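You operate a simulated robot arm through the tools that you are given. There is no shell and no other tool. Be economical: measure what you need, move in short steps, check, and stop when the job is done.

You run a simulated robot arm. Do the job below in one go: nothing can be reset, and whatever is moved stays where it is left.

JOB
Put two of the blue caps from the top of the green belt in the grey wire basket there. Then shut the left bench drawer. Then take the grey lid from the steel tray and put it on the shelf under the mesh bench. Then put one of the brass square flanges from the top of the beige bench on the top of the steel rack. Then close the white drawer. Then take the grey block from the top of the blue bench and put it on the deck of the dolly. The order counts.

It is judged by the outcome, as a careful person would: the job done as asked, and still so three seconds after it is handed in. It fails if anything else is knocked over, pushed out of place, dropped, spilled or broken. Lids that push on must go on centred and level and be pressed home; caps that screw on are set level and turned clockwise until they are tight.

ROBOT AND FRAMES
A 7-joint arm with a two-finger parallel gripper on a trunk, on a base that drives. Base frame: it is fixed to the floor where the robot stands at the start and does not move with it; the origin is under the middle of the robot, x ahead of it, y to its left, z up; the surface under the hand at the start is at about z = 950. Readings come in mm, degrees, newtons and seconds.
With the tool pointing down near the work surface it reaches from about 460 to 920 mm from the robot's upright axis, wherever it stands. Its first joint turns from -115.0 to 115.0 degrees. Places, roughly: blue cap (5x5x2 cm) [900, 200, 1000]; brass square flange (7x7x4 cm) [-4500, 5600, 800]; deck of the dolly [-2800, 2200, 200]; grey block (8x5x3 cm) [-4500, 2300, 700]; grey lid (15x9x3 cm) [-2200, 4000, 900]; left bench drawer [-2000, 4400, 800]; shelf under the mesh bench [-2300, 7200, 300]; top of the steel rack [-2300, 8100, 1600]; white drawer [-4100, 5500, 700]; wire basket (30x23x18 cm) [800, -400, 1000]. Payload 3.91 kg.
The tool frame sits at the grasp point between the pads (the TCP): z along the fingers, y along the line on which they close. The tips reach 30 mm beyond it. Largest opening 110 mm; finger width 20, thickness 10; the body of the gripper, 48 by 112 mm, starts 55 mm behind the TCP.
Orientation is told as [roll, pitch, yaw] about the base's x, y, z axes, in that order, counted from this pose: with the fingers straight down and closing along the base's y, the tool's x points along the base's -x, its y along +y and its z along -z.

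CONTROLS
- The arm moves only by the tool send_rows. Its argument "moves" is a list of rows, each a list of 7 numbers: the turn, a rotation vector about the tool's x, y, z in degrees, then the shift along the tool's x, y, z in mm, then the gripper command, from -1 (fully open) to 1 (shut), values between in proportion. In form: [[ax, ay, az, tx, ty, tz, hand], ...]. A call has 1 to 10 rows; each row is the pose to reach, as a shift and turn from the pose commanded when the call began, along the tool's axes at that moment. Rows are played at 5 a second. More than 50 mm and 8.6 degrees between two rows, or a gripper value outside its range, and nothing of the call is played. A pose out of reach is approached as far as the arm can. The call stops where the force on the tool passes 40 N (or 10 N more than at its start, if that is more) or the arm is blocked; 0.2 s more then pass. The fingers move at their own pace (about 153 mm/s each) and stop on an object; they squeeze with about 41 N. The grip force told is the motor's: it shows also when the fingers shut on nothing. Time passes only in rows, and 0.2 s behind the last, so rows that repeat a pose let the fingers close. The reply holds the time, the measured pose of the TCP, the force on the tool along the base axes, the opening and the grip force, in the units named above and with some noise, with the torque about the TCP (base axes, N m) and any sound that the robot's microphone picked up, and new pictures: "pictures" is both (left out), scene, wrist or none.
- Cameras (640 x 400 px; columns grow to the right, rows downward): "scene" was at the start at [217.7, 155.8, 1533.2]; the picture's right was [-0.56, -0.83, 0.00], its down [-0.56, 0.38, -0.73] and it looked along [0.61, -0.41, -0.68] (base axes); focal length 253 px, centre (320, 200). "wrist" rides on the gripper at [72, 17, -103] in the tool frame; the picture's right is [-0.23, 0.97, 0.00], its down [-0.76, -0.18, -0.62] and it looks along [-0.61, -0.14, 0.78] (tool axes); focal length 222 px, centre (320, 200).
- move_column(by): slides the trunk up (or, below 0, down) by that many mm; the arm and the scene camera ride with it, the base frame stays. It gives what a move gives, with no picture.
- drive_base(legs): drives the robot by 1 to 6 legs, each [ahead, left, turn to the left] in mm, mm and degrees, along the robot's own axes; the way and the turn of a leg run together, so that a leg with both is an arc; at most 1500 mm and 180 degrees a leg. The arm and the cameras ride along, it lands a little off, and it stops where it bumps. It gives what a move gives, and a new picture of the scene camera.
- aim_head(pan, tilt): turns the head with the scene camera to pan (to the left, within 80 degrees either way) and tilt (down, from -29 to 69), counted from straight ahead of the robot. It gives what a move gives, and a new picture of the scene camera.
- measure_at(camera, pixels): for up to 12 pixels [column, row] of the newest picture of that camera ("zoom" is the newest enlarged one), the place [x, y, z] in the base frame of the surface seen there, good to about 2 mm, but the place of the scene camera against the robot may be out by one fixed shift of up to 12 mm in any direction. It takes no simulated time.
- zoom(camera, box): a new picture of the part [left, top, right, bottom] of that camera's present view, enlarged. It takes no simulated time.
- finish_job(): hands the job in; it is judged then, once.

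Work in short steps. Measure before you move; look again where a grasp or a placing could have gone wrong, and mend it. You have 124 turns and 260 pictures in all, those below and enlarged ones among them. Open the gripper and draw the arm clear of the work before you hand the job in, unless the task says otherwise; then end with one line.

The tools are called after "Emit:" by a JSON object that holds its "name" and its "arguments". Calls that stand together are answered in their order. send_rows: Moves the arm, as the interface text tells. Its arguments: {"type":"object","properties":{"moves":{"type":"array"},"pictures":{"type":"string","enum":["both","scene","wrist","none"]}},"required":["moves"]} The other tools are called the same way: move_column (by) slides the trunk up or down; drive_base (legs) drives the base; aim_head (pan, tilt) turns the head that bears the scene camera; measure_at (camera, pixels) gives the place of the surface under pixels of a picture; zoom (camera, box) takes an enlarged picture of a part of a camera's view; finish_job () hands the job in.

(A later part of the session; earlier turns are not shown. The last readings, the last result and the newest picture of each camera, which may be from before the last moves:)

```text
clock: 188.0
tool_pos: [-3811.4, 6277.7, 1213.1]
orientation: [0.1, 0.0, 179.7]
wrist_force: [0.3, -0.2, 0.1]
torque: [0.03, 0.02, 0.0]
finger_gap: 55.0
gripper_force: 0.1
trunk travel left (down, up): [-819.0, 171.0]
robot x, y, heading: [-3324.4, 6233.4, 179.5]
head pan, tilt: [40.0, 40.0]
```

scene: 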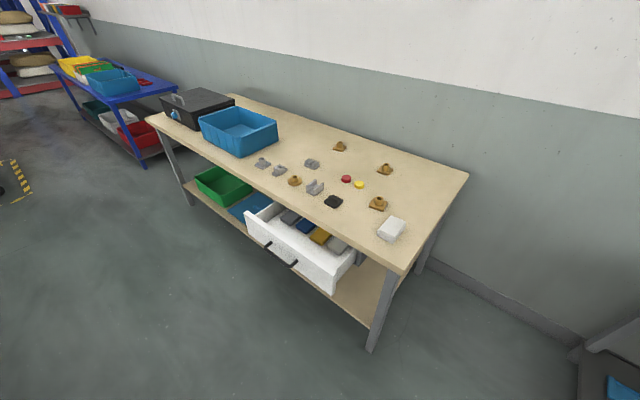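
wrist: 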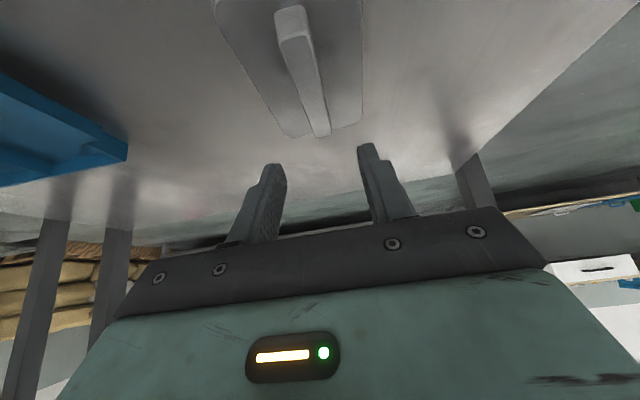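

Brass parts at (378,203), (385,168), (340,146), (295,180). Zoom to tell square from round.

Emit:
{"name": "zoom", "arguments": {"camera": "scene", "box": [240, 125, 430, 245]}}

Emit:
{"name": "measure_at", "arguments": {"camera": "zoom", "pixels": [[465, 250], [465, 265], [488, 140], [337, 68], [185, 185], [500, 345], [545, 455], [560, 360]]}}

Emit:
{"name": "measure_at", "arguments": {"camera": "scene", "pixels": [[378, 203], [385, 168], [340, 146], [295, 180], [250, 225], [340, 290], [282, 258], [415, 270], [463, 177], [391, 222], [333, 203], [400, 250]]}}

```text
3.33 times, centred on (335, 185) of scene
```

zoom: 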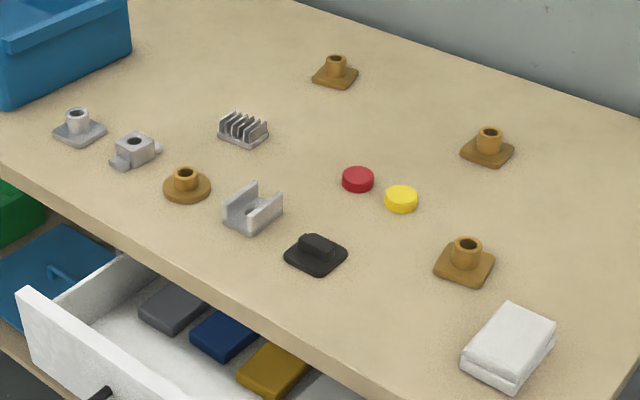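

```text
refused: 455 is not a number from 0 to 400
```

```text
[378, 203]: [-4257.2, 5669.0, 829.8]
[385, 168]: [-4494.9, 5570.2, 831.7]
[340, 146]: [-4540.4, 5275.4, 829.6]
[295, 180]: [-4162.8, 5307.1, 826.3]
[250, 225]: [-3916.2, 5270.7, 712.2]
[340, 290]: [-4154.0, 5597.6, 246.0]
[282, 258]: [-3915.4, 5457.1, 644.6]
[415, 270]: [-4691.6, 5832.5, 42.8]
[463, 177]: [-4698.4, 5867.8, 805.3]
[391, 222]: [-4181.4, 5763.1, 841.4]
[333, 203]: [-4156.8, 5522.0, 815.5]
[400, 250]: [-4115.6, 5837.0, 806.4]
```

Square flange A at (−4257, 5669) is nearest. Move the base to about (−3430, 5650).

Emit:
{"name": "drive_base", "arguments": {"legs": [[0, 585, 0], [100, 0, 0]]}}

Emit:
{"name": "send_rows", "arguments": {"moves": [[0, 0, 0, -45, 0, 10, -0.5], [0, 0, 0, -90, 0, 20, -0.5], [0, 0, 0, -135, 0, 30, -0.5], [0, 0, 0, -180, 0, 40, -0.5], [0, 0, 0, -225, 0, 50, -0.5], [0, 0, 0, -260, 0, 70, -0.5], [0, 0, 0, -280, 0, 110, -0.5], [0, 0, 0, -280, 0, 150, -0.5], [0, 0, 0, -280, 0, 150, -0.5]]}}

```text
clock: 192.1
tool_pos: [-3912.7, 5684.6, 1212.1]
orientation: [0.2, -0.1, -179.9]
wrist_force: [-0.4, 0.2, 0.9]
torque: [-0.01, 0.0, 0.03]
finger_gap: 55.1
gripper_force: 0.0
trunk travel left (down, up): [-819.0, 171.0]
robot x, y, heading: [-3428.4, 5645.2, -179.8]
head pan, tilt: [40.0, 40.0]
```

scene: 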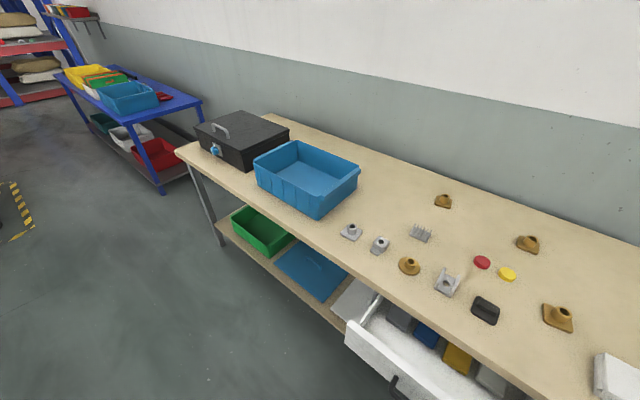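

```text
clock: 194.1
tool_pos: [-4192.4, 5684.3, 1061.9]
orientation: [0.1, -0.1, -179.9]
wrist_force: [0.6, 0.0, -0.4]
torque: [-0.02, -0.02, 0.01]
finger_gap: 82.6
gripper_force: 0.1
trunk travel left (down, up): [-819.0, 171.0]
robot x, y, heading: [-3427.4, 5649.5, -179.9]
head pan, tilt: [40.0, 40.0]
```

scene: 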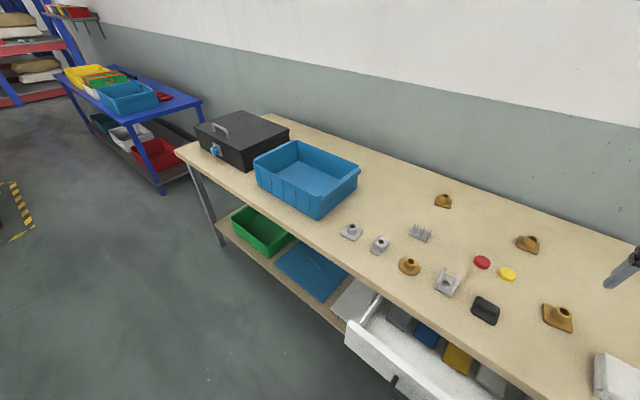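
wrist: 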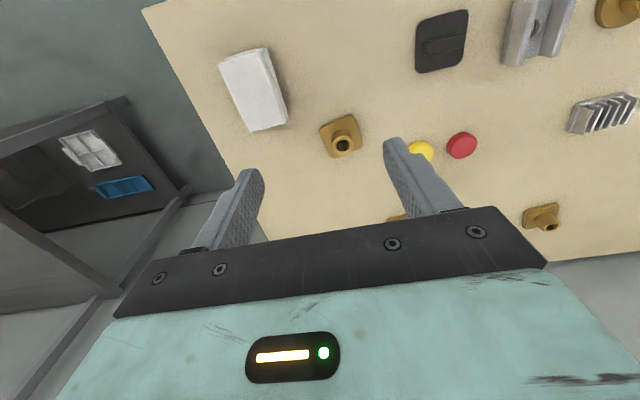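

Measure flange A in the wrist view around (342,140).

Emit:
{"name": "zoom", "arguments": {"camera": "wrist", "box": [280, 90, 400, 180]}}

Emit:
{"name": "measure_at", "arguments": {"camera": "wrist", "pixels": [[343, 154], [333, 146], [354, 146], [325, 122], [322, 130], [358, 135], [340, 119], [330, 158], [362, 152], [310, 160]]}}

```text
4.44 times, centred on (340, 135) of wrist
```

zoom: 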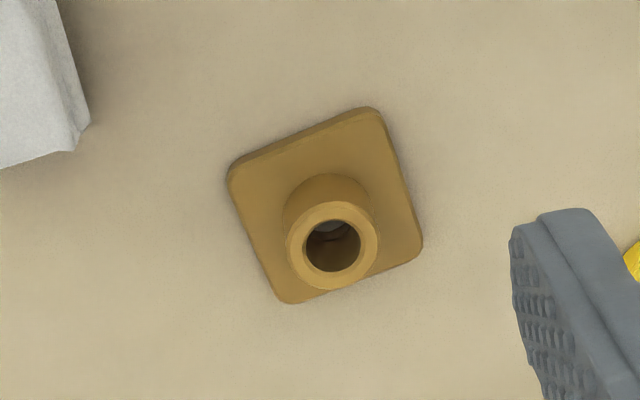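

```text
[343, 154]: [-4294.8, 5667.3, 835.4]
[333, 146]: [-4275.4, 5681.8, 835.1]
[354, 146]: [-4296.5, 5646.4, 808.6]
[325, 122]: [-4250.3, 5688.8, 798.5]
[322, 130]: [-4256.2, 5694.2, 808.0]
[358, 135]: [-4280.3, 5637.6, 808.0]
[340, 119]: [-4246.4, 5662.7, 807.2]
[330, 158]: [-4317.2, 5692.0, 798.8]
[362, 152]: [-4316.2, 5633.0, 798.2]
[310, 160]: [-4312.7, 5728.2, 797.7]
```

Neck centre ≈(−4279.5, 5665.5), plate top 808, neck top 835. Go above and descend with tips to z≈812, then close.

Emit:
{"name": "send_rows", "arguments": {"moves": [[0, 0, 0, -40, 9, 10, -0.1], [0, 0, 0, -80, 18, 30, -0.1], [0, 0, 0, -87, 19, 75, -0.1], [0, 0, 0, -87, 19, 120, -0.1], [0, 0, 0, -87, 19, 160, -0.1], [0, 0, 0, -87, 19, 160, -0.1]], "pictures": "wrist"}}

```text
clock: 195.5
tool_pos: [-4280.5, 5664.1, 903.3]
orientation: [0.1, -0.1, -179.9]
wrist_force: [0.4, 0.3, 0.3]
torque: [0.01, 0.01, 0.01]
finger_gap: 60.5
gripper_force: 0.0
trunk travel left (down, up): [-819.0, 171.0]
robot x, y, heading: [-3427.3, 5646.3, -179.9]
head pan, tilt: [40.0, 40.0]
```

wrist: 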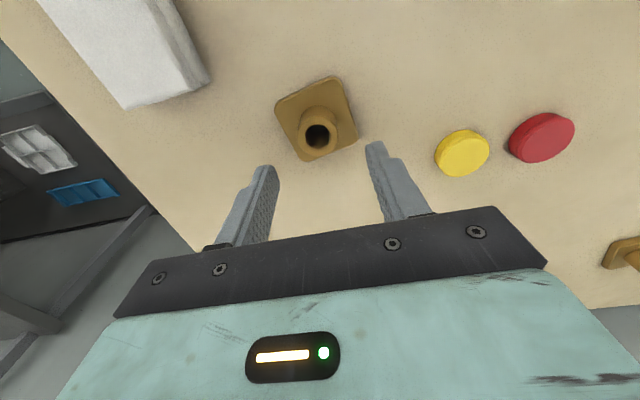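

Check the neck position again before the final descent.

Emit:
{"name": "measure_at", "arguments": {"camera": "wrist", "pixels": [[318, 150], [302, 134], [334, 132], [318, 118], [290, 100]]}}

```text
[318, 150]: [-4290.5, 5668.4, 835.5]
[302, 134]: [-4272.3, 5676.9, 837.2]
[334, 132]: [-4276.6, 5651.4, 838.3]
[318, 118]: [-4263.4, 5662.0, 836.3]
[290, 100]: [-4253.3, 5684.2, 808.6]
```

Centre (−4276.5, 5665). Descend 61 mm and grip, then lift.

Emit:
{"name": "send_rows", "arguments": {"moves": [[0, 0, 0, 4, 0, 30, -0.1], [0, 0, 0, 4, 0, 52, -0.1], [0, 0, 0, 4, 0, 61, -0.1], [0, 0, 0, 4, 0, 61, 1], [0, 0, 0, 4, 0, 61, 1], [0, 0, 0, 4, 0, 61, 1], [0, 0, 0, 4, 0, 40, 1], [0, 0, 0, 4, 0, 0, 1], [0, 0, 0, 4, 0, -45, 1], [0, 0, 0, 4, 0, -90, 1]], "pictures": "wrist"}}

```text
clock: 197.7
tool_pos: [-4276.7, 5663.5, 993.2]
orientation: [0.2, 0.1, -179.8]
wrist_force: [-0.6, 0.2, -4.7]
torque: [0.01, -0.01, 0.04]
finger_gap: 33.5
gripper_force: 41.0
trunk travel left (down, up): [-819.0, 171.0]
robot x, y, heading: [-3425.5, 5647.8, -179.7]
head pan, tilt: [40.0, 40.0]
```

wrist: 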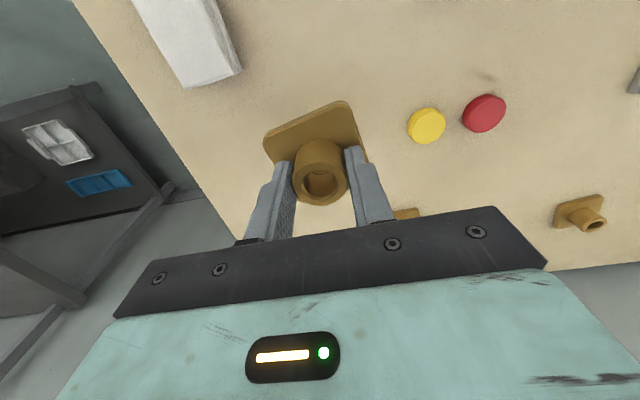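

Flange held (gap 33.5, ~0.48 kg). Retract the arm up and back.

Emit:
{"name": "send_rows", "arguments": {"moves": [[0, 0, 0, 0, 0, -45, 1], [0, 0, 0, 10, 0, -90, 1], [0, 0, 0, 45, 0, -120, 1], [0, 0, 0, 85, 0, -145, 1], [0, 0, 0, 125, 0, -170, 1], [0, 0, 0, 170, 0, -190, 1], [0, 0, 0, 215, 0, -205, 1], [0, 0, 0, 262, 0, -215, 1], [0, 0, 0, 310, 0, -220, 1], [0, 0, 0, 358, 0, -220, 1]], "pictures": "none"}}

Emit:
{"name": "drive_base", "arguments": {"legs": [[-90, 0, 0], [0, -585, 0]]}}

```text
clock: 199.9
tool_pos: [-3919.4, 5666.9, 1213.5]
orientation: [0.1, -0.1, -179.8]
wrist_force: [-0.3, 0.6, -4.6]
torque: [0.01, -0.04, -0.01]
finger_gap: 33.2
gripper_force: 41.5
trunk travel left (down, up): [-819.0, 171.0]
robot x, y, heading: [-3425.1, 5648.9, -179.8]
head pan, tilt: [40.0, 40.0]
```

```text
clock: 203.9
tool_pos: [-3828.5, 6255.9, 1213.0]
orientation: [0.0, 0.0, -180.1]
wrist_force: [0.0, 0.0, -4.9]
torque: [0.04, -0.01, 0.01]
finger_gap: 33.4
gripper_force: 40.3
trunk travel left (down, up): [-819.0, 171.0]
robot x, y, heading: [-3340.5, 6232.0, 180.0]
head pan, tilt: [40.0, 40.0]
```

scene: 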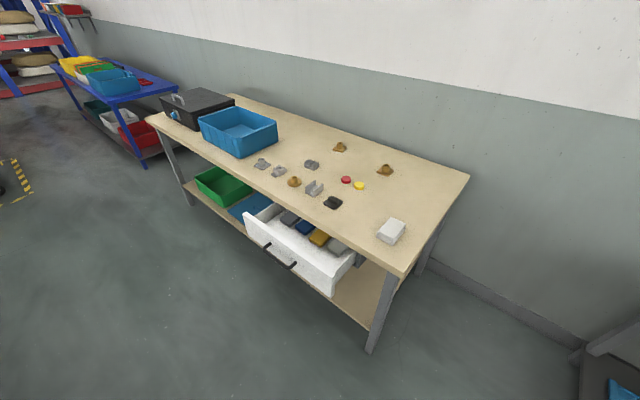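

Now at (−3340, 6232). Drive backward through the gap to the corridor, then strafe right toward the rack.

Emit:
{"name": "drive_base", "arguments": {"legs": [[-1300, 0, 0], [-1300, 0, 0], [-50, 0, 0], [0, -1300, 0], [0, -450, 0]]}}

Emit:
{"name": "aim_head", "arguments": {"pan": 0, "tilt": 10}}

```text
clock: 225.5
tool_pos: [-1151.1, 8008.5, 1213.3]
orientation: [0.2, 0.1, 178.6]
wrist_force: [-0.2, 0.2, -4.0]
torque: [0.01, -0.01, -0.03]
finger_gap: 33.1
gripper_force: 40.9
trunk travel left (down, up): [-819.0, 171.0]
robot x, y, heading: [-657.7, 7971.9, 178.8]
head pan, tilt: [40.0, 40.0]
```

scene: 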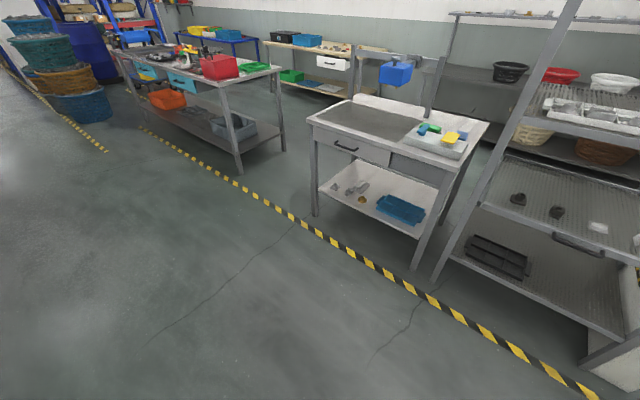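

```text
clock: 226.6
tool_pos: [-1151.0, 8008.5, 1213.1]
orientation: [0.1, 0.1, 178.6]
wrist_force: [-0.3, 0.0, -3.3]
torque: [0.01, 0.0, 0.04]
finger_gap: 32.9
gripper_force: 41.2
trunk travel left (down, up): [-819.0, 171.0]
robot x, y, heading: [-659.1, 7975.4, 178.4]
head pan, tilt: [0.0, 10.0]
```

scene: 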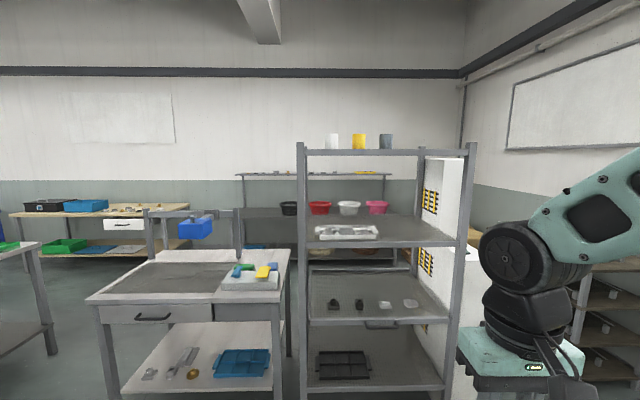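

Measure the rack's top, posts and the cups on it.

Emit:
{"name": "measure_at", "arguments": {"camera": "scene", "pixels": [[385, 153], [302, 146], [472, 146], [333, 142], [359, 142], [386, 142], [320, 153], [455, 153], [440, 158], [301, 152]]}}

Emit:
{"name": "zoom", "arguments": {"camera": "scene", "box": [280, 110, 500, 250]}}

Emit:
{"name": "move_column", "arguments": {"by": 170}}

```text
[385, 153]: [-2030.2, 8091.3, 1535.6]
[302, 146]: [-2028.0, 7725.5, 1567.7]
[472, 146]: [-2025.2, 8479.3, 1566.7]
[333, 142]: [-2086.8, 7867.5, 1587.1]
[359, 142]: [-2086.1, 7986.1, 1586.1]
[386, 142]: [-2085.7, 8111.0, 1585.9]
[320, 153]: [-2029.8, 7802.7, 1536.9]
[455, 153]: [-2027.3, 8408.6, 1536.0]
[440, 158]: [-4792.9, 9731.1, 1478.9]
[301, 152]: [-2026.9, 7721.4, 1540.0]
```

```text
2.86 times, centred on (390, 180) of scene
```

zoom: 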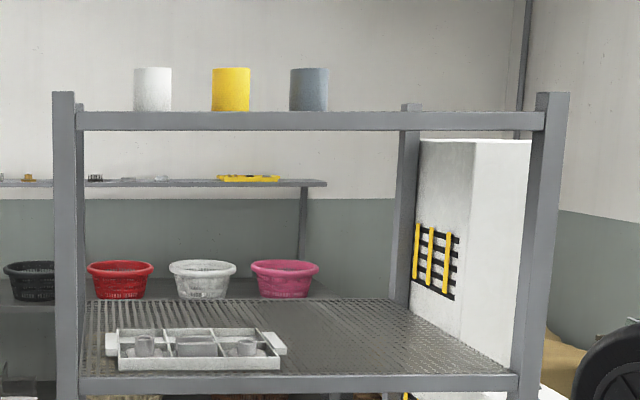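

```text
clock: 228.5
tool_pos: [-1151.7, 8007.9, 1383.9]
orientation: [0.1, 0.0, 178.6]
wrist_force: [0.9, -0.1, -3.9]
torque: [0.02, 0.01, 0.02]
finger_gap: 33.2
gripper_force: 40.7
trunk travel left (down, up): [-989.0, 1.0]
robot x, y, heading: [-659.7, 7976.0, 178.5]
head pan, tilt: [0.0, 10.0]
```

Free spot on the rack top: y 8200–8430. Trunk is at its top; raise the arm to z≈1660 while extending, and view the top surface.

Emit:
{"name": "send_rows", "arguments": {"moves": [[0, 0, 0, -15, 0, -40, 1], [0, 0, 0, -30, 0, -80, 1], [0, 0, 0, -45, 0, -120, 1], [0, 0, 0, -60, 0, -160, 1], [0, 0, 0, -75, 0, -200, 1], [0, 0, 0, -90, 0, -240, 1], [0, 0, 0, -100, 0, -276, 1], [0, 0, 0, -100, 0, -276, 1]], "pictures": "none"}}

Emit:
{"name": "drive_base", "arguments": {"legs": [[0, -280, 0]]}}

Emit:
{"name": "measure_at", "arguments": {"camera": "scene", "pixels": [[320, 150], [320, 160], [320, 165], [320, 170], [320, 175], [320, 180], [350, 172], [350, 165]]}}

```text
clock: 230.3
tool_pos: [-1251.7, 8010.6, 1660.7]
orientation: [0.0, 0.0, 178.7]
wrist_force: [0.1, -0.4, -4.0]
torque: [-0.03, -0.02, -0.05]
finger_gap: 33.3
gripper_force: 41.4
trunk travel left (down, up): [-989.0, 1.0]
robot x, y, heading: [-663.2, 7973.5, 178.2]
head pan, tilt: [0.0, 10.0]
```

```text
clock: 232.2
tool_pos: [-1243.9, 8286.0, 1660.1]
orientation: [0.0, 0.0, 178.7]
wrist_force: [0.6, 0.1, -4.2]
torque: [0.01, 0.01, -0.01]
finger_gap: 33.2
gripper_force: 40.8
trunk travel left (down, up): [-989.0, 1.0]
robot x, y, heading: [-652.4, 8251.7, 178.9]
head pan, tilt: [0.0, 10.0]
```

scene: 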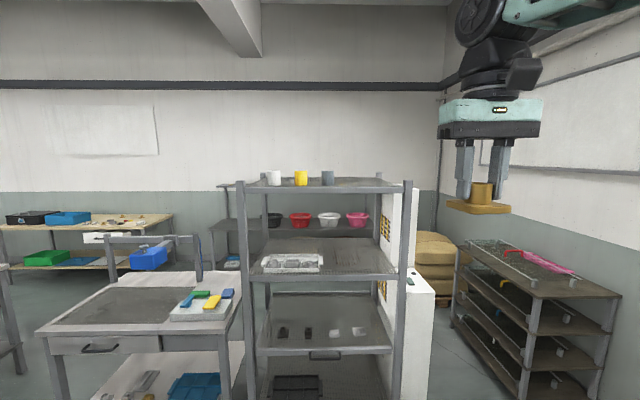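

```text
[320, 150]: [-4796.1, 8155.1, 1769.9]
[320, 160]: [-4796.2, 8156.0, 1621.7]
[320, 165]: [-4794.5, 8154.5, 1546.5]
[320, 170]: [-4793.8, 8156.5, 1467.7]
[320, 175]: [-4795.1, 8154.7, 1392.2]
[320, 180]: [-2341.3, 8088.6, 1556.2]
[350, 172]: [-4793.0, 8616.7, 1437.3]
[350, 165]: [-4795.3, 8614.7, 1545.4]
```

Top surface ≈1549 (raw 1556). Drive forward 800 mm, flange well above the top (bottom at ≈1616).

Emit:
{"name": "drive_base", "arguments": {"legs": [[800, 0, 0]]}}

Emit:
{"name": "send_rows", "arguments": {"moves": [[0, 0, 0, -40, 0, 0, 1], [0, 0, 0, -80, 0, 0, 1], [0, 0, 0, -125, 0, 0, 1], [0, 0, 0, -125, 0, 0, 1]]}}

```text
clock: 236.5
tool_pos: [-2037.7, 8303.8, 1661.0]
orientation: [0.1, 0.1, 178.7]
wrist_force: [-0.2, 0.5, -4.5]
torque: [0.01, 0.0, -0.04]
finger_gap: 33.1
gripper_force: 41.2
trunk travel left (down, up): [-989.0, 1.0]
robot x, y, heading: [-1444.8, 8269.4, 178.6]
head pan, tilt: [0.0, 10.0]
```

scene: 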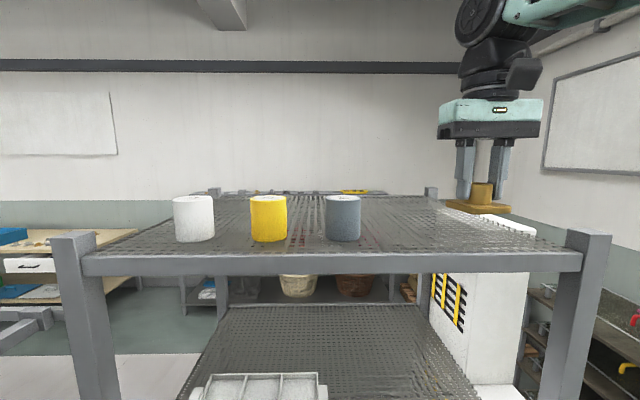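

```text
clock: 237.5
tool_pos: [-2164.0, 8305.9, 1658.6]
orientation: [0.0, 0.0, 178.8]
wrist_force: [-0.8, 0.2, -4.4]
torque: [-0.01, -0.06, 0.06]
finger_gap: 32.9
gripper_force: 41.1
trunk travel left (down, up): [-989.0, 1.0]
robot x, y, heading: [-1448.7, 8270.1, 178.8]
head pan, tilt: [0.0, 10.0]
```

scene: 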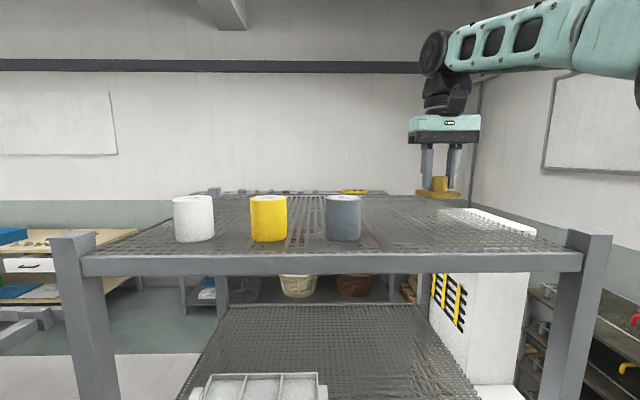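
wrist: 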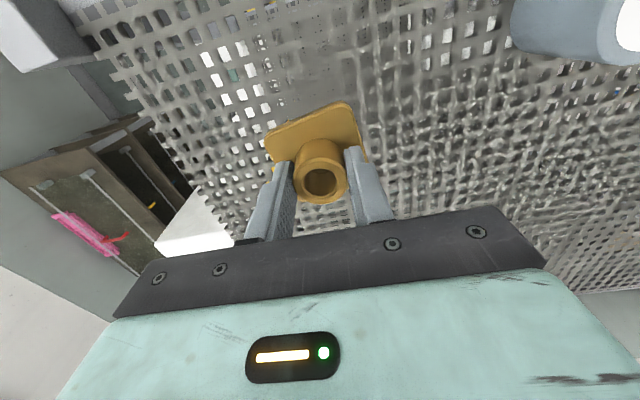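

Over the mesh. Measure the mesh height near the flange with the wrist camera.

Emit:
{"name": "measure_at", "arguments": {"camera": "wrist", "pixels": [[250, 150], [262, 95], [385, 130], [400, 170], [230, 130], [300, 90], [420, 110]]}}

```text
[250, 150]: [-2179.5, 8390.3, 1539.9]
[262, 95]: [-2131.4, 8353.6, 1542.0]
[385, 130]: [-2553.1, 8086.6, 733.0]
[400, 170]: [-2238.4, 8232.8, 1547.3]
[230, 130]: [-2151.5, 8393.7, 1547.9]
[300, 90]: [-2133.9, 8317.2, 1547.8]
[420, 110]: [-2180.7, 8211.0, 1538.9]
```

Surface ≈1548, so release at TCP ≈1593. Lower 65 mm in easing steps, open and rise.

Emit:
{"name": "send_rows", "arguments": {"moves": [[0, 0, 0, 0, 0, 30, 1], [0, 0, 0, 0, 0, 52, 1], [0, 0, 0, 0, 0, 60, 1], [0, 0, 0, 0, 0, 64, 1], [0, 0, 0, 0, 0, 66, 1]]}}

```text
clock: 238.7
tool_pos: [-2164.0, 8307.1, 1593.9]
orientation: [0.1, -0.1, 178.8]
wrist_force: [0.1, 0.6, -1.5]
torque: [0.12, 0.05, -0.04]
finger_gap: 33.3
gripper_force: 41.3
trunk travel left (down, up): [-989.0, 1.0]
robot x, y, heading: [-1446.1, 8270.4, 178.6]
head pan, tilt: [0.0, 10.0]
```

scene: 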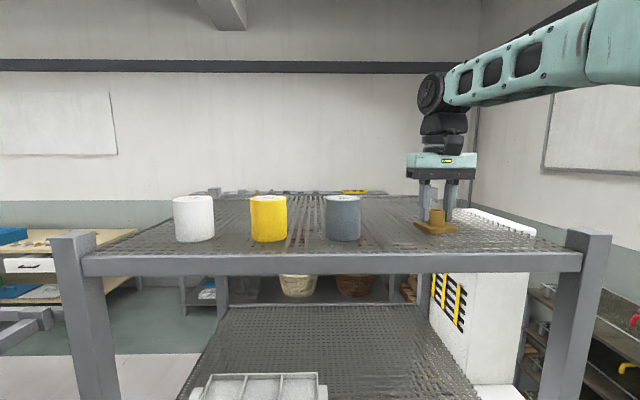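
wrist: 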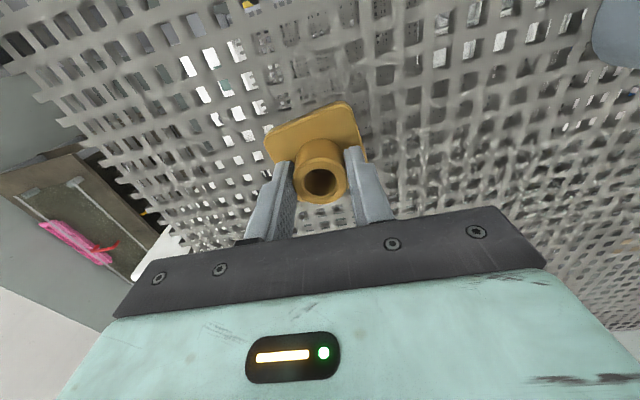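

Flange touches (force reduced to −1.5 N). Release and rise.

Emit:
{"name": "send_rows", "arguments": {"moves": [[0, 0, 0, 0, 0, 0.5, 0.2], [0, 0, 0, 0, 0, 0.5, -0.1], [0, 0, 0, 0, 0, 0.5, -0.1], [0, 0, 0, 0, 0, -20, -0.1], [0, 0, 0, 0, 0, -55, -0.1], [0, 0, 0, 30, 0, -65, -0.1], [0, 0, 0, 75, 0, -65, -0.1], [0, 0, 0, 120, 0, -65, -0.1]]}}

```text
clock: 240.5
tool_pos: [-2044.1, 8303.9, 1658.9]
orientation: [0.0, -0.2, 178.9]
wrist_force: [-0.5, 0.9, 0.0]
torque: [-0.01, -0.04, -0.01]
finger_gap: 60.4
gripper_force: 0.0
trunk travel left (down, up): [-989.0, 1.0]
robot x, y, heading: [-1443.3, 8269.9, 178.5]
head pan, tilt: [0.0, 10.0]
```

scene: 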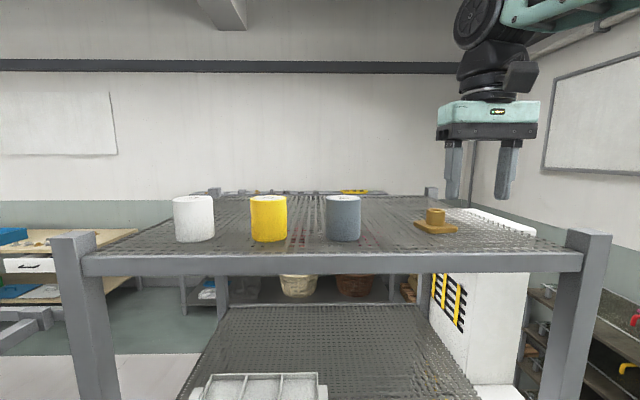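
wrist: 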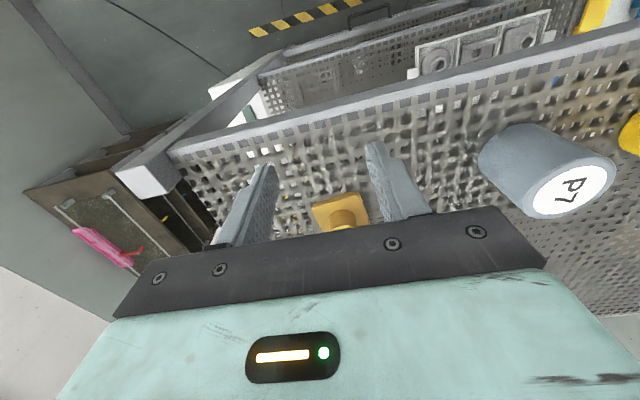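

Flange stands on the rack top. Back out, square up, strafe to the gap.

Emit:
{"name": "drive_base", "arguments": {"legs": [[-780, 0, 0], [0, 0, 1.4], [0, 1050, 0], [0, 990, 0]]}}

Emit:
{"name": "move_column", "arguments": {"by": -400}}

```text
clock: 254.8
tool_pos: [-1263.4, 6218.9, 1659.0]
orientation: [0.0, 0.1, -179.7]
wrist_force: [-0.4, 0.0, 0.0]
torque: [-0.02, 0.01, 0.0]
finger_gap: 60.5
gripper_force: 0.0
trunk travel left (down, up): [-989.0, 1.0]
robot x, y, heading: [-664.7, 6201.8, -179.7]
head pan, tilt: [0.0, 10.0]
```

scene: 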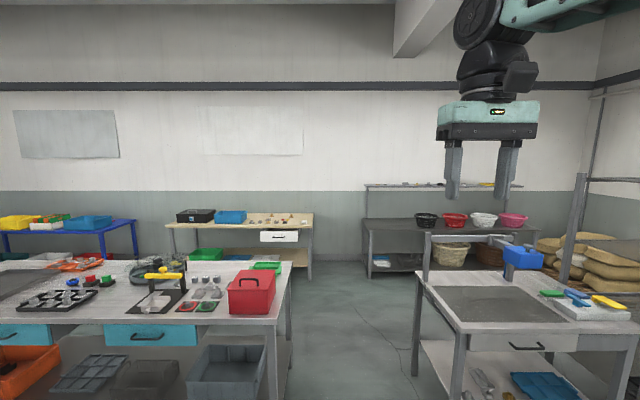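

```text
clock: 258.7
tool_pos: [-1263.0, 6219.9, 1259.5]
orientation: [0.1, 0.0, -179.6]
wrist_force: [-0.1, 0.4, 0.2]
torque: [0.01, 0.01, -0.02]
finger_gap: 60.3
gripper_force: 0.0
trunk travel left (down, up): [-589.0, 401.0]
robot x, y, heading: [-665.2, 6203.3, -179.5]
head pan, tilt: [0.0, 10.0]
```

Go through the gap to x≈−3120 (small right correction), then lower the trunk and pitch the tool.

Emit:
{"name": "drive_base", "arguments": {"legs": [[0, -45, 0], [1250, 0, 0], [1200, 0, 0]]}}

Emit:
{"name": "move_column", "arguments": {"by": -300}}

Emit:
{"name": "send_rows", "arguments": {"moves": [[0, -8.5, 0, -15, 0, 0, 1], [0, -17, 0, -30, 0, 0, 1], [0, -25.5, 0, -45, 0, 0, 1], [0, -34, 0, -60, 0, 0, 1], [0, -42.5, 0, -75, 0, 0, 1], [0, -51, 0, -90, 0, 0, 1], [0, -59.5, 0, -100, 0, 0, 1], [0, -68, 0, -100, 0, 0, 1], [0, -76.5, 0, -100, 0, 0, 1], [0, -85, 0, -100, 0, 0, 1]], "pictures": "none"}}

Emit:
{"name": "aim_head", "arguments": {"pan": 35, "tilt": 35}}

```text
clock: 271.1
tool_pos: [-3700.9, 6241.1, 1258.8]
orientation: [0.1, 0.1, -179.2]
wrist_force: [-0.6, 0.0, 0.7]
torque: [0.05, 0.03, -0.01]
finger_gap: 60.6
gripper_force: 0.0
trunk travel left (down, up): [-589.0, 401.0]
robot x, y, heading: [-3103.8, 6224.2, -179.4]
head pan, tilt: [0.0, 10.0]
```

scene: 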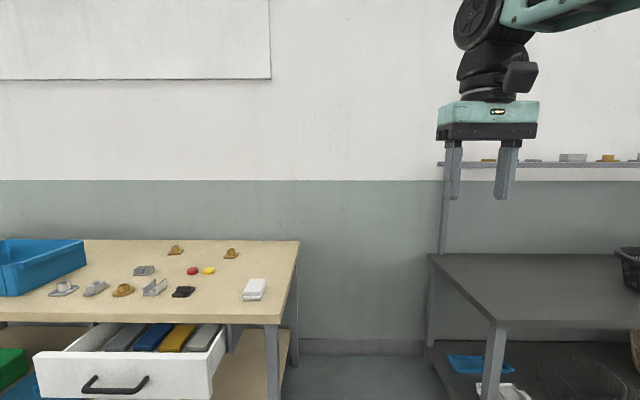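

```text
clock: 274.1
tool_pos: [-3702.3, 6241.2, 959.2]
orientation: [0.1, -0.1, -179.1]
wrist_force: [0.0, 0.5, -0.3]
torque: [-0.03, 0.04, -0.02]
finger_gap: 60.6
gripper_force: 0.0
trunk travel left (down, up): [-289.0, 701.0]
robot x, y, heading: [-3108.4, 6226.3, -179.5]
head pan, tilt: [0.0, 10.0]
```

```text
clock: 276.3
tool_pos: [-3799.7, 6244.6, 955.0]
orientation: [23.6, -83.5, 155.4]
wrist_force: [0.3, -8.9, 3.8]
torque: [0.13, -0.2, -0.63]
finger_gap: 0.1
gripper_force: 37.8
out of reach, approached as far as the arm can: row 9
trunk travel left (down, up): [-289.0, 701.0]
robot x, y, heading: [-3104.2, 6226.9, -179.3]
head pan, tilt: [0.0, 10.0]
```

```text
clock: 277.3
tool_pos: [-3802.6, 6255.4, 954.3]
orientation: [25.8, -83.1, 152.0]
wrist_force: [0.7, 0.6, 0.6]
torque: [-0.01, 0.03, 0.03]
finger_gap: 0.0
gripper_force: 37.7
trunk travel left (down, up): [-289.0, 701.0]
robot x, y, heading: [-3101.3, 6227.5, -179.1]
head pan, tilt: [35.0, 35.0]
```

scene: 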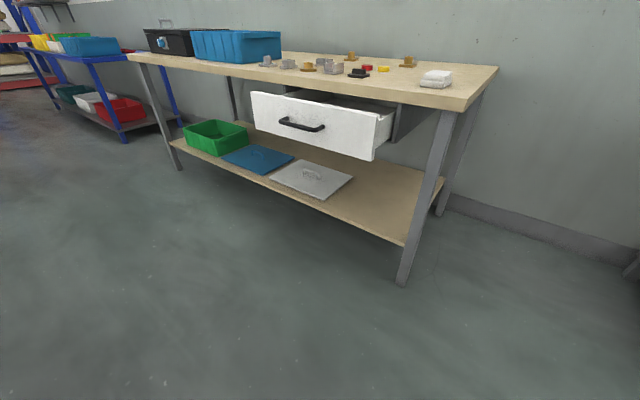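

Gripper is horizontal. Measure the white drawer's front and handle.

Emit:
{"name": "measure_at", "arguments": {"camera": "scene", "pixels": [[255, 95], [377, 117], [373, 156], [256, 125], [315, 107], [301, 126], [330, 140], [280, 118], [325, 128], [440, 108], [345, 150]]}}

Emit:
{"name": "zoom", "arguments": {"camera": "scene", "box": [230, 70, 470, 190]}}

```text
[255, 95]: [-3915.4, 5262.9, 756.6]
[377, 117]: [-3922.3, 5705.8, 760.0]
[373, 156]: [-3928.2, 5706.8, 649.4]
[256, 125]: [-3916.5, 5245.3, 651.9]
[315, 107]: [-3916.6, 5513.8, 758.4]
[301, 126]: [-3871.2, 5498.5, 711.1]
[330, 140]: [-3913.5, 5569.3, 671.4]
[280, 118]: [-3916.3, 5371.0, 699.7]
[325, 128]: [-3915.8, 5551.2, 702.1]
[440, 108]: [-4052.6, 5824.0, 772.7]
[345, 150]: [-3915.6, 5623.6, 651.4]
```

```text
2.67 times, centred on (350, 130) of scene
```

zoom: 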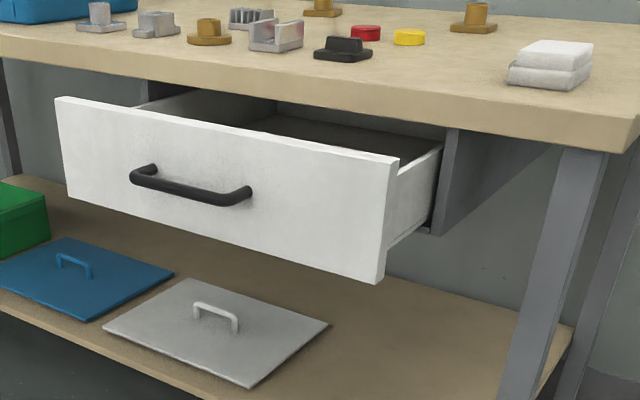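

Front: y 5245–5706, z ≈640–750, handle at ≈704. I'll push below the handle at z≈670. Move forward a bit (high), strafe left, back, then lower.

Emit:
{"name": "drive_base", "arguments": {"legs": [[110, 0, 0], [0, 780, 0], [-100, 0, 0]]}}

Emit:
{"name": "move_column", "arguments": {"by": -284}}

Emit:
{"name": "send_rows", "arguments": {"moves": [[0, 0, 0, 0, 0, 0, 1]]}}

```text
clock: 283.1
tool_pos: [-3800.2, 5456.0, 958.5]
orientation: [0.6, -85.0, -179.6]
wrist_force: [0.4, 0.0, -0.6]
torque: [0.0, -0.02, 0.0]
finger_gap: 0.0
gripper_force: 37.7
trunk travel left (down, up): [-289.0, 701.0]
robot x, y, heading: [-3104.1, 5447.0, -179.4]
head pan, tilt: [35.0, 35.0]
```

scene: 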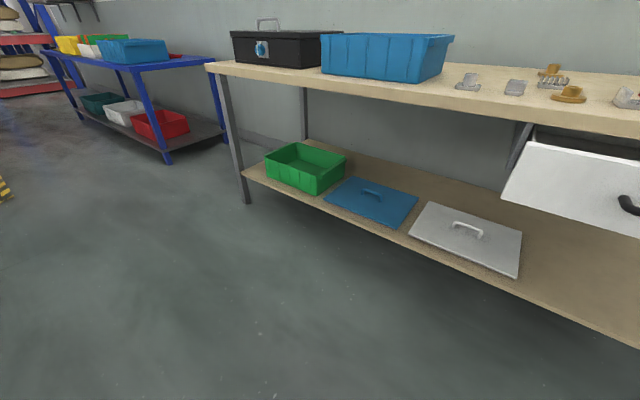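

```text
clock: 285.9
tool_pos: [-3798.3, 5457.2, 674.6]
orientation: [0.6, -84.9, -179.6]
wrist_force: [0.4, 0.3, 0.5]
torque: [-0.01, 0.0, -0.01]
finger_gap: 0.1
gripper_force: 38.0
trunk travel left (down, up): [-5.0, 985.0]
robot x, y, heading: [-3104.0, 5445.3, -178.9]
head pan, tilt: [35.0, 35.0]
```

```text
clock: 286.3
tool_pos: [-3799.5, 5457.6, 674.8]
orientation: [0.6, -84.9, -179.7]
wrist_force: [-1.1, -1.0, 0.3]
torque: [-0.03, 0.0, 0.06]
finger_gap: 0.1
gripper_force: 37.5
trunk travel left (down, up): [-5.0, 985.0]
robot x, y, heading: [-3102.7, 5451.6, -179.2]
head pan, tilt: [35.0, 35.0]
```

scene: 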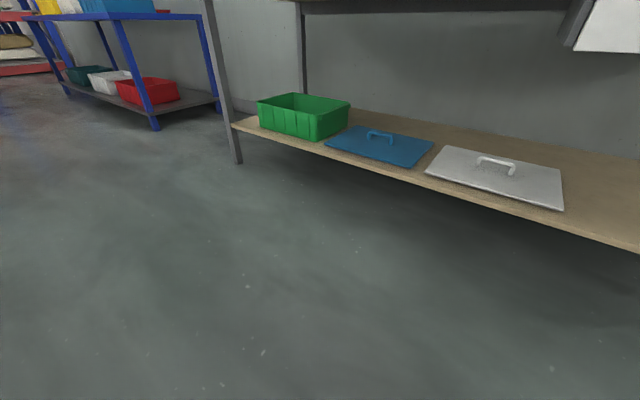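
wrist: 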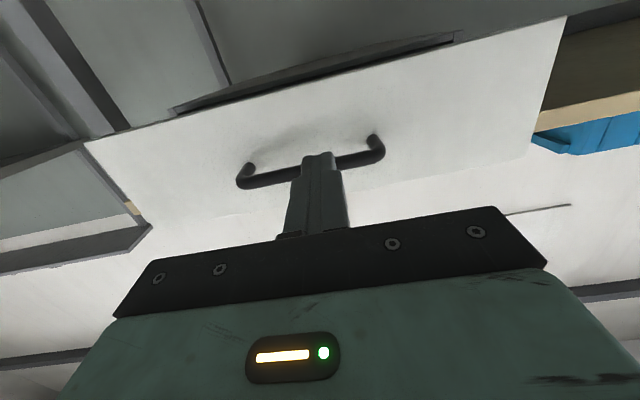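

Measure the handle and front edges with the wrist camera.

Emit:
{"name": "measure_at", "arguments": {"camera": "wrist", "pixels": [[280, 180], [350, 161], [320, 120], [320, 75], [320, 85], [250, 205], [400, 190], [350, 145]]}}

```text
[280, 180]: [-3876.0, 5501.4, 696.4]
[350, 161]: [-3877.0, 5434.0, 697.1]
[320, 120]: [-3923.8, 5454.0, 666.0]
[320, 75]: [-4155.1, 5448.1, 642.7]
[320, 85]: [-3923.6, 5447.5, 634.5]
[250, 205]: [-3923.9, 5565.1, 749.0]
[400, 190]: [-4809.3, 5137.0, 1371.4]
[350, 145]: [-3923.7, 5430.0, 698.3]
```

Handle is at z≈697, front bottom ≈633. Lower 12 mm and push level, forward about 200 mm first.

Emit:
{"name": "send_rows", "arguments": {"moves": [[0, 0, 0, 12, -8, 10, 1], [0, 0, 0, 9, -15, 45, 1], [0, 0, 0, 5, -15, 80, 1], [0, 0, 0, 4, -15, 100, 1], [0, 0, 0, 2, -15, 120, 1], [0, 0, 0, 0, -15, 140, 1], [0, 0, 0, -2, -15, 160, 1], [0, 0, 0, -3, -15, 180, 1], [0, 0, 0, -5, -15, 200, 1]]}}

```text
clock: 288.3
tool_pos: [-4000.4, 5467.6, 662.0]
orientation: [0.7, -85.1, -179.6]
wrist_force: [0.1, -0.7, 0.1]
torque: [0.03, -0.01, -0.04]
finger_gap: 0.0
gripper_force: 37.8
trunk travel left (down, up): [-5.0, 985.0]
robot x, y, heading: [-3104.6, 5444.7, -178.8]
head pan, tilt: [35.0, 35.0]
```

scene: 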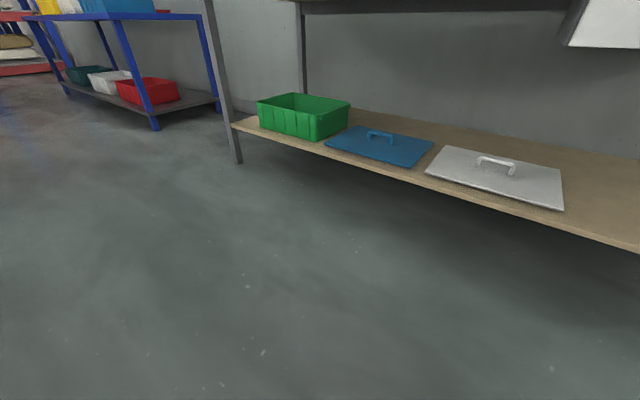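
wrist: 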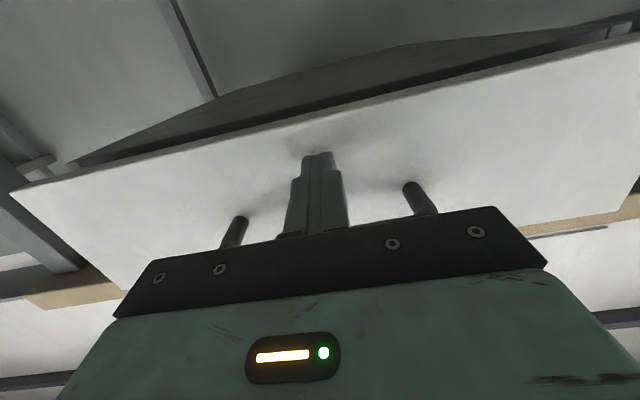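

The front is now at x≈−4030 and moving well. Continue in 10 mm steps until it stops.

Emit:
{"name": "send_rows", "arguments": {"moves": [[0, 0, 0, -1, 0, 10, 1], [0, 0, 0, -2, 0, 20, 1], [0, 0, 0, -3, 0, 30, 1], [0, 0, 0, -3, 0, 40, 1], [0, 0, 0, -4, 0, 50, 1], [0, 0, 0, -5, 0, 60, 1], [0, 0, 0, -6, 0, 70, 1], [0, 0, 0, -7, 0, 80, 1], [0, 0, 0, -8, 0, 90, 1], [0, 0, 0, -9, 0, 100, 1]]}}

```text
clock: 289.3
tool_pos: [-4031.6, 5467.7, 662.8]
orientation: [0.5, -84.8, -179.6]
wrist_force: [17.1, 2.0, 0.9]
torque: [0.01, 0.11, -0.17]
finger_gap: 0.0
gripper_force: 37.6
trunk travel left (down, up): [-5.0, 985.0]
robot x, y, heading: [-3106.0, 5447.6, -179.2]
head pan, tilt: [35.0, 35.0]
stopped in row 4: the force on the tool passed its limit at 80 N (the readings are from after the stop); the commanded pose is now the measured one
```

scene: 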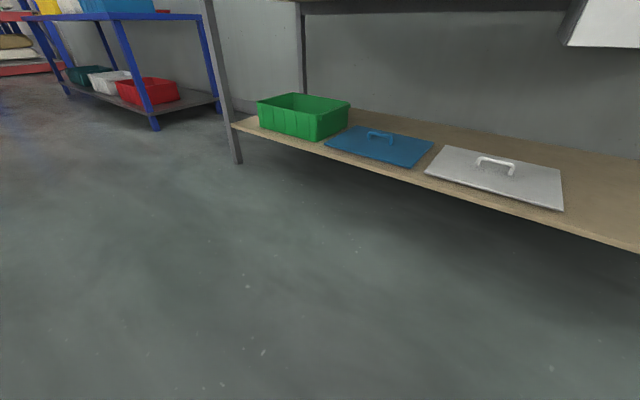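
wrist: 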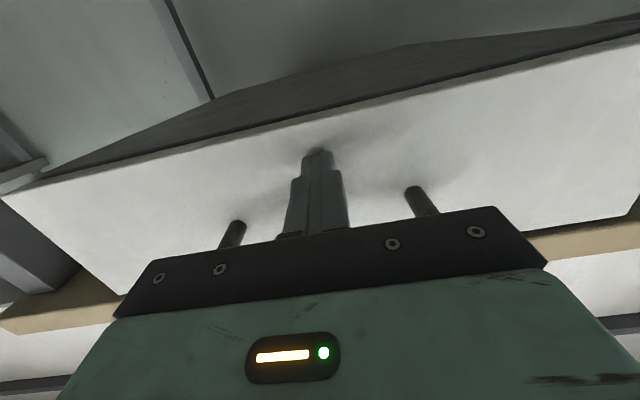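

It hit a stop with the front against its cabinet. Retract and check with the scene camera.

Emit:
{"name": "send_rows", "arguments": {"moves": [[0, 0, 0, 2, 0, -40, 1], [0, 0, 0, 5, 0, -80, 1], [0, 0, 0, 9, 0, -120, 1], [0, 0, 0, 12, 0, -160, 1], [0, 0, 0, 16, 0, -200, 1]], "pictures": "none"}}

Emit:
{"name": "move_column", "arguments": {"by": 400}}

Emit:
{"name": "aim_head", "arguments": {"pan": 0, "tilt": 35}}

```text
clock: 290.5
tool_pos: [-3831.9, 5470.2, 665.3]
orientation: [0.4, -84.8, -179.3]
wrist_force: [-0.2, 1.4, -0.2]
torque: [0.04, 0.01, -0.02]
finger_gap: 0.0
gripper_force: 37.8
trunk travel left (down, up): [-5.0, 985.0]
robot x, y, heading: [-3103.1, 5445.2, -178.9]
head pan, tilt: [35.0, 35.0]
```

```text
clock: 294.3
tool_pos: [-3832.0, 5470.7, 1064.2]
orientation: [0.2, -84.9, -179.1]
wrist_force: [0.5, 0.4, -0.4]
torque: [0.0, 0.01, -0.01]
finger_gap: 0.0
gripper_force: 38.0
trunk travel left (down, up): [-405.0, 585.0]
robot x, y, heading: [-3102.9, 5449.0, -179.2]
head pan, tilt: [35.0, 35.0]
```

```text
clock: 295.3
tool_pos: [-3831.6, 5470.7, 1064.9]
orientation: [0.1, -84.9, -179.2]
wrist_force: [0.2, -0.8, 0.0]
torque: [0.0, 0.01, 0.02]
finger_gap: 0.0
gripper_force: 38.1
trunk travel left (down, up): [-405.0, 585.0]
robot x, y, heading: [-3100.5, 5447.4, -179.1]
head pan, tilt: [0.0, 35.0]
```

scene: 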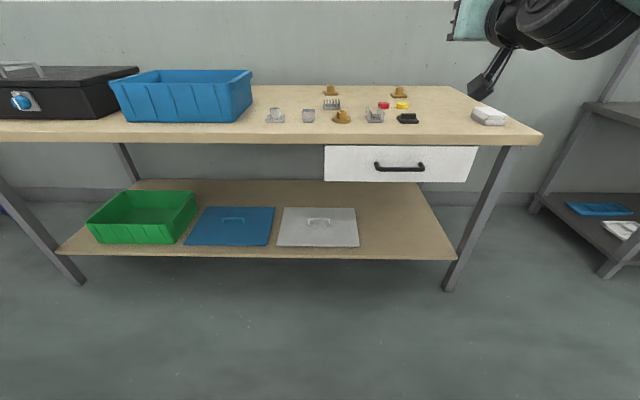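

The white drawer is closed. Fold the arm and move to the lane centre x≈−3350, then strafe left toward the blue bench.

Emit:
{"name": "send_rows", "arguments": {"moves": [[0, 8.5, 0, -10, 0, -24, 0], [0, 17, 0, -20, 0, -48, 0], [0, 25.5, 0, -40, 0, -72, 0], [0, 34, 0, -60, 0, -96, 0], [0, 42.5, 0, -80, 0, -120, 0], [0, 51, 0, -100, 0, -144, 0], [0, 59.5, 0, -120, 0, -168, 0], [0, 68, 0, -140, 0, -192, 0], [0, 76.5, 0, -150, 0, -216, 0], [0, 85, 0, -150, 0, -240, 0]], "pictures": "none"}}

Emit:
{"name": "drive_base", "arguments": {"legs": [[250, 0, 0], [0, 1400, 0]]}}

Emit:
{"name": "aim_head", "arguments": {"pan": 60, "tilt": 30}}

```text
clock: 297.5
tool_pos: [-3605.8, 5474.1, 1187.4]
orientation: [0.0, 0.0, -178.9]
wrist_force: [0.4, -0.3, -0.3]
torque: [0.03, -0.03, 0.02]
finger_gap: 55.1
gripper_force: 0.1
out of reach, approached as far as the arm can: row 2, 3, 9, 10
trunk travel left (down, up): [-405.0, 585.0]
robot x, y, heading: [-3101.7, 5447.0, -179.1]
head pan, tilt: [0.0, 35.0]
```

```text
clock: 305.9
tool_pos: [-3838.5, 4081.6, 1187.1]
orientation: [0.1, -0.2, -179.4]
wrist_force: [0.6, 0.5, -0.7]
torque: [0.01, 0.01, -0.02]
finger_gap: 55.0
gripper_force: 0.0
trunk travel left (down, up): [-405.0, 585.0]
robot x, y, heading: [-3335.4, 4044.6, -179.1]
head pan, tilt: [0.0, 35.0]
```

scene: 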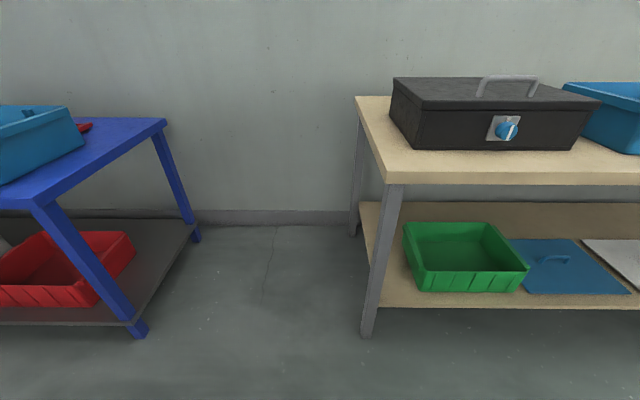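

```text
clock: 307.2
tool_pos: [-3837.5, 4079.6, 1187.0]
orientation: [0.0, -0.1, -179.4]
wrist_force: [0.0, 0.1, -0.3]
torque: [0.03, -0.02, -0.02]
finger_gap: 55.0
gripper_force: 0.1
trunk travel left (down, up): [-405.0, 585.0]
robot x, y, heading: [-3339.4, 4050.0, -179.7]
head pan, tilt: [60.0, 30.0]
```

scene: 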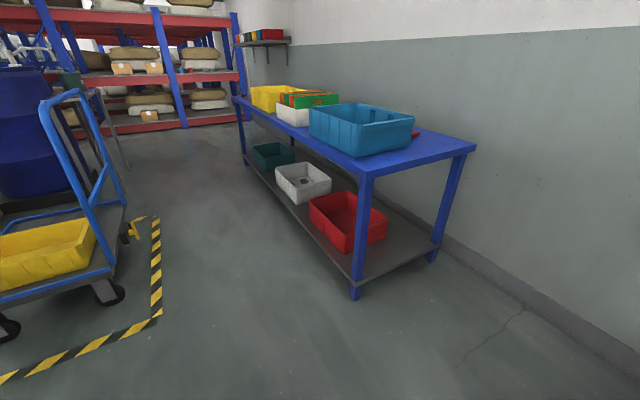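

Measure the dolly, blue bench and its objects from here.

Emit:
{"name": "measure_at", "arguments": {"camera": "scene", "pixels": [[110, 270], [110, 300], [120, 205], [60, 282], [365, 172], [355, 290], [465, 148], [245, 100], [412, 133], [310, 140], [390, 150], [30, 250]]}}

Emit:
{"name": "zoom", "arguments": {"camera": "scene", "box": [220, 70, 480, 210]}}

Emit:
{"name": "zoom", "arguments": {"camera": "scene", "box": [0, 70, 180, 370]}}

```text
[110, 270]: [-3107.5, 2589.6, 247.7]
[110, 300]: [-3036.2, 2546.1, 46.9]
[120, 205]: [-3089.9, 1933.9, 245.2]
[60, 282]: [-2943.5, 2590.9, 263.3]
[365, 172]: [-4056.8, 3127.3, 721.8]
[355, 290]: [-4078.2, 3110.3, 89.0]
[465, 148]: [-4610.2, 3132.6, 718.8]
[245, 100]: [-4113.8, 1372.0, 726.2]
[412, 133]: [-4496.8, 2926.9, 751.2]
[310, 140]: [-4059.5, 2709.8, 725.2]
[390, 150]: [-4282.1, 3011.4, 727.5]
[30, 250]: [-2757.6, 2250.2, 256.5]
```

```text
2.46 times, centred on (350, 140) of scene
```

zoom: 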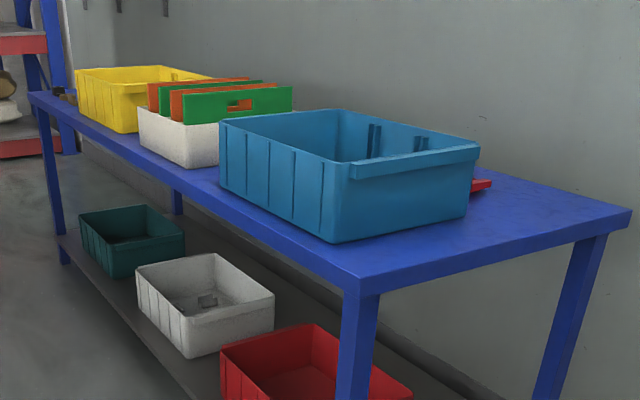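

```text
1.33 times, centred on (90, 220) of scene
```

zoom: 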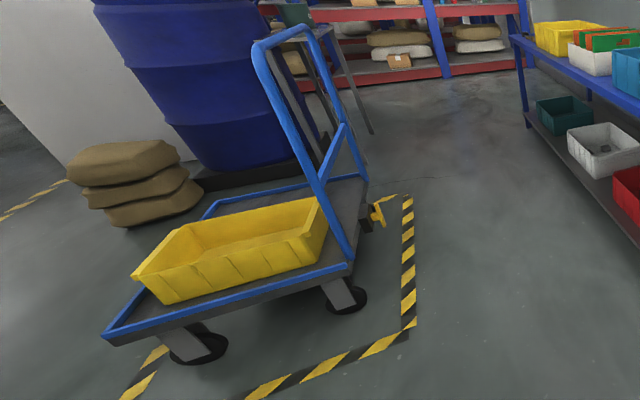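

Dolly spans x≈−3110…−2500, y 1930–2590; blue bench front x≈−4057. Move forward 230 and strafe left 1300, then look at the bench top.

Emit:
{"name": "drive_base", "arguments": {"legs": [[230, 0, 0], [0, 1400, 0], [0, 200, 0]]}}

Emit:
{"name": "aim_head", "arguments": {"pan": 5, "tilt": 45}}

```text
clock: 316.6
tool_pos: [-4052.4, 2491.7, 1188.6]
orientation: [0.1, -0.2, -179.1]
wrist_force: [-0.3, 0.4, 0.6]
torque: [0.0, 0.03, -0.03]
finger_gap: 55.1
gripper_force: 0.0
trunk travel left (down, up): [-405.0, 585.0]
robot x, y, heading: [-3550.7, 2463.4, -179.2]
head pan, tilt: [60.0, 30.0]
```

scene: 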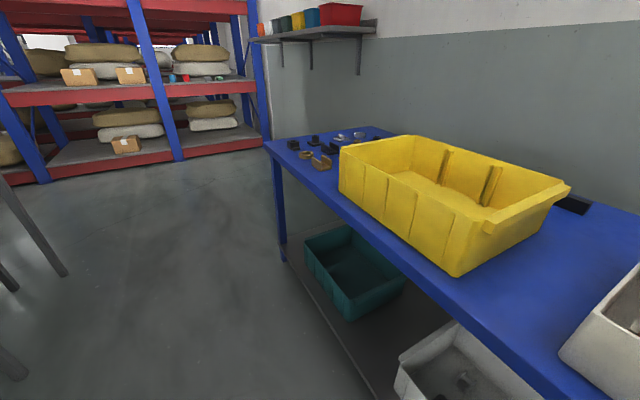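

```text
clock: 317.9
tool_pos: [-4053.5, 2493.5, 1187.5]
orientation: [0.1, -0.1, -179.3]
wrist_force: [0.5, -0.1, -1.0]
torque: [-0.01, -0.02, -0.02]
finger_gap: 55.1
gripper_force: 0.0
trunk travel left (down, up): [-405.0, 585.0]
robot x, y, heading: [-3548.3, 2466.4, -179.3]
head pan, tilt: [5.0, 45.0]
```

scene: 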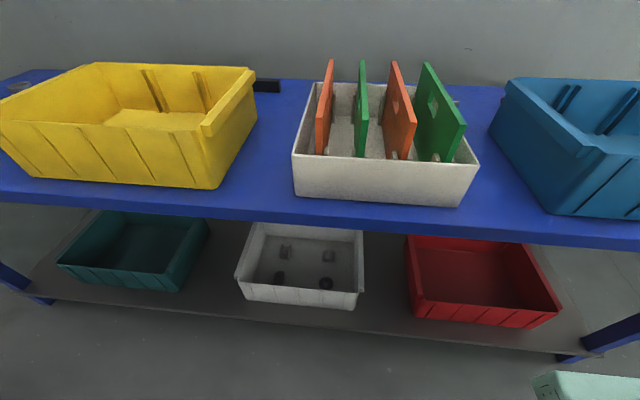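

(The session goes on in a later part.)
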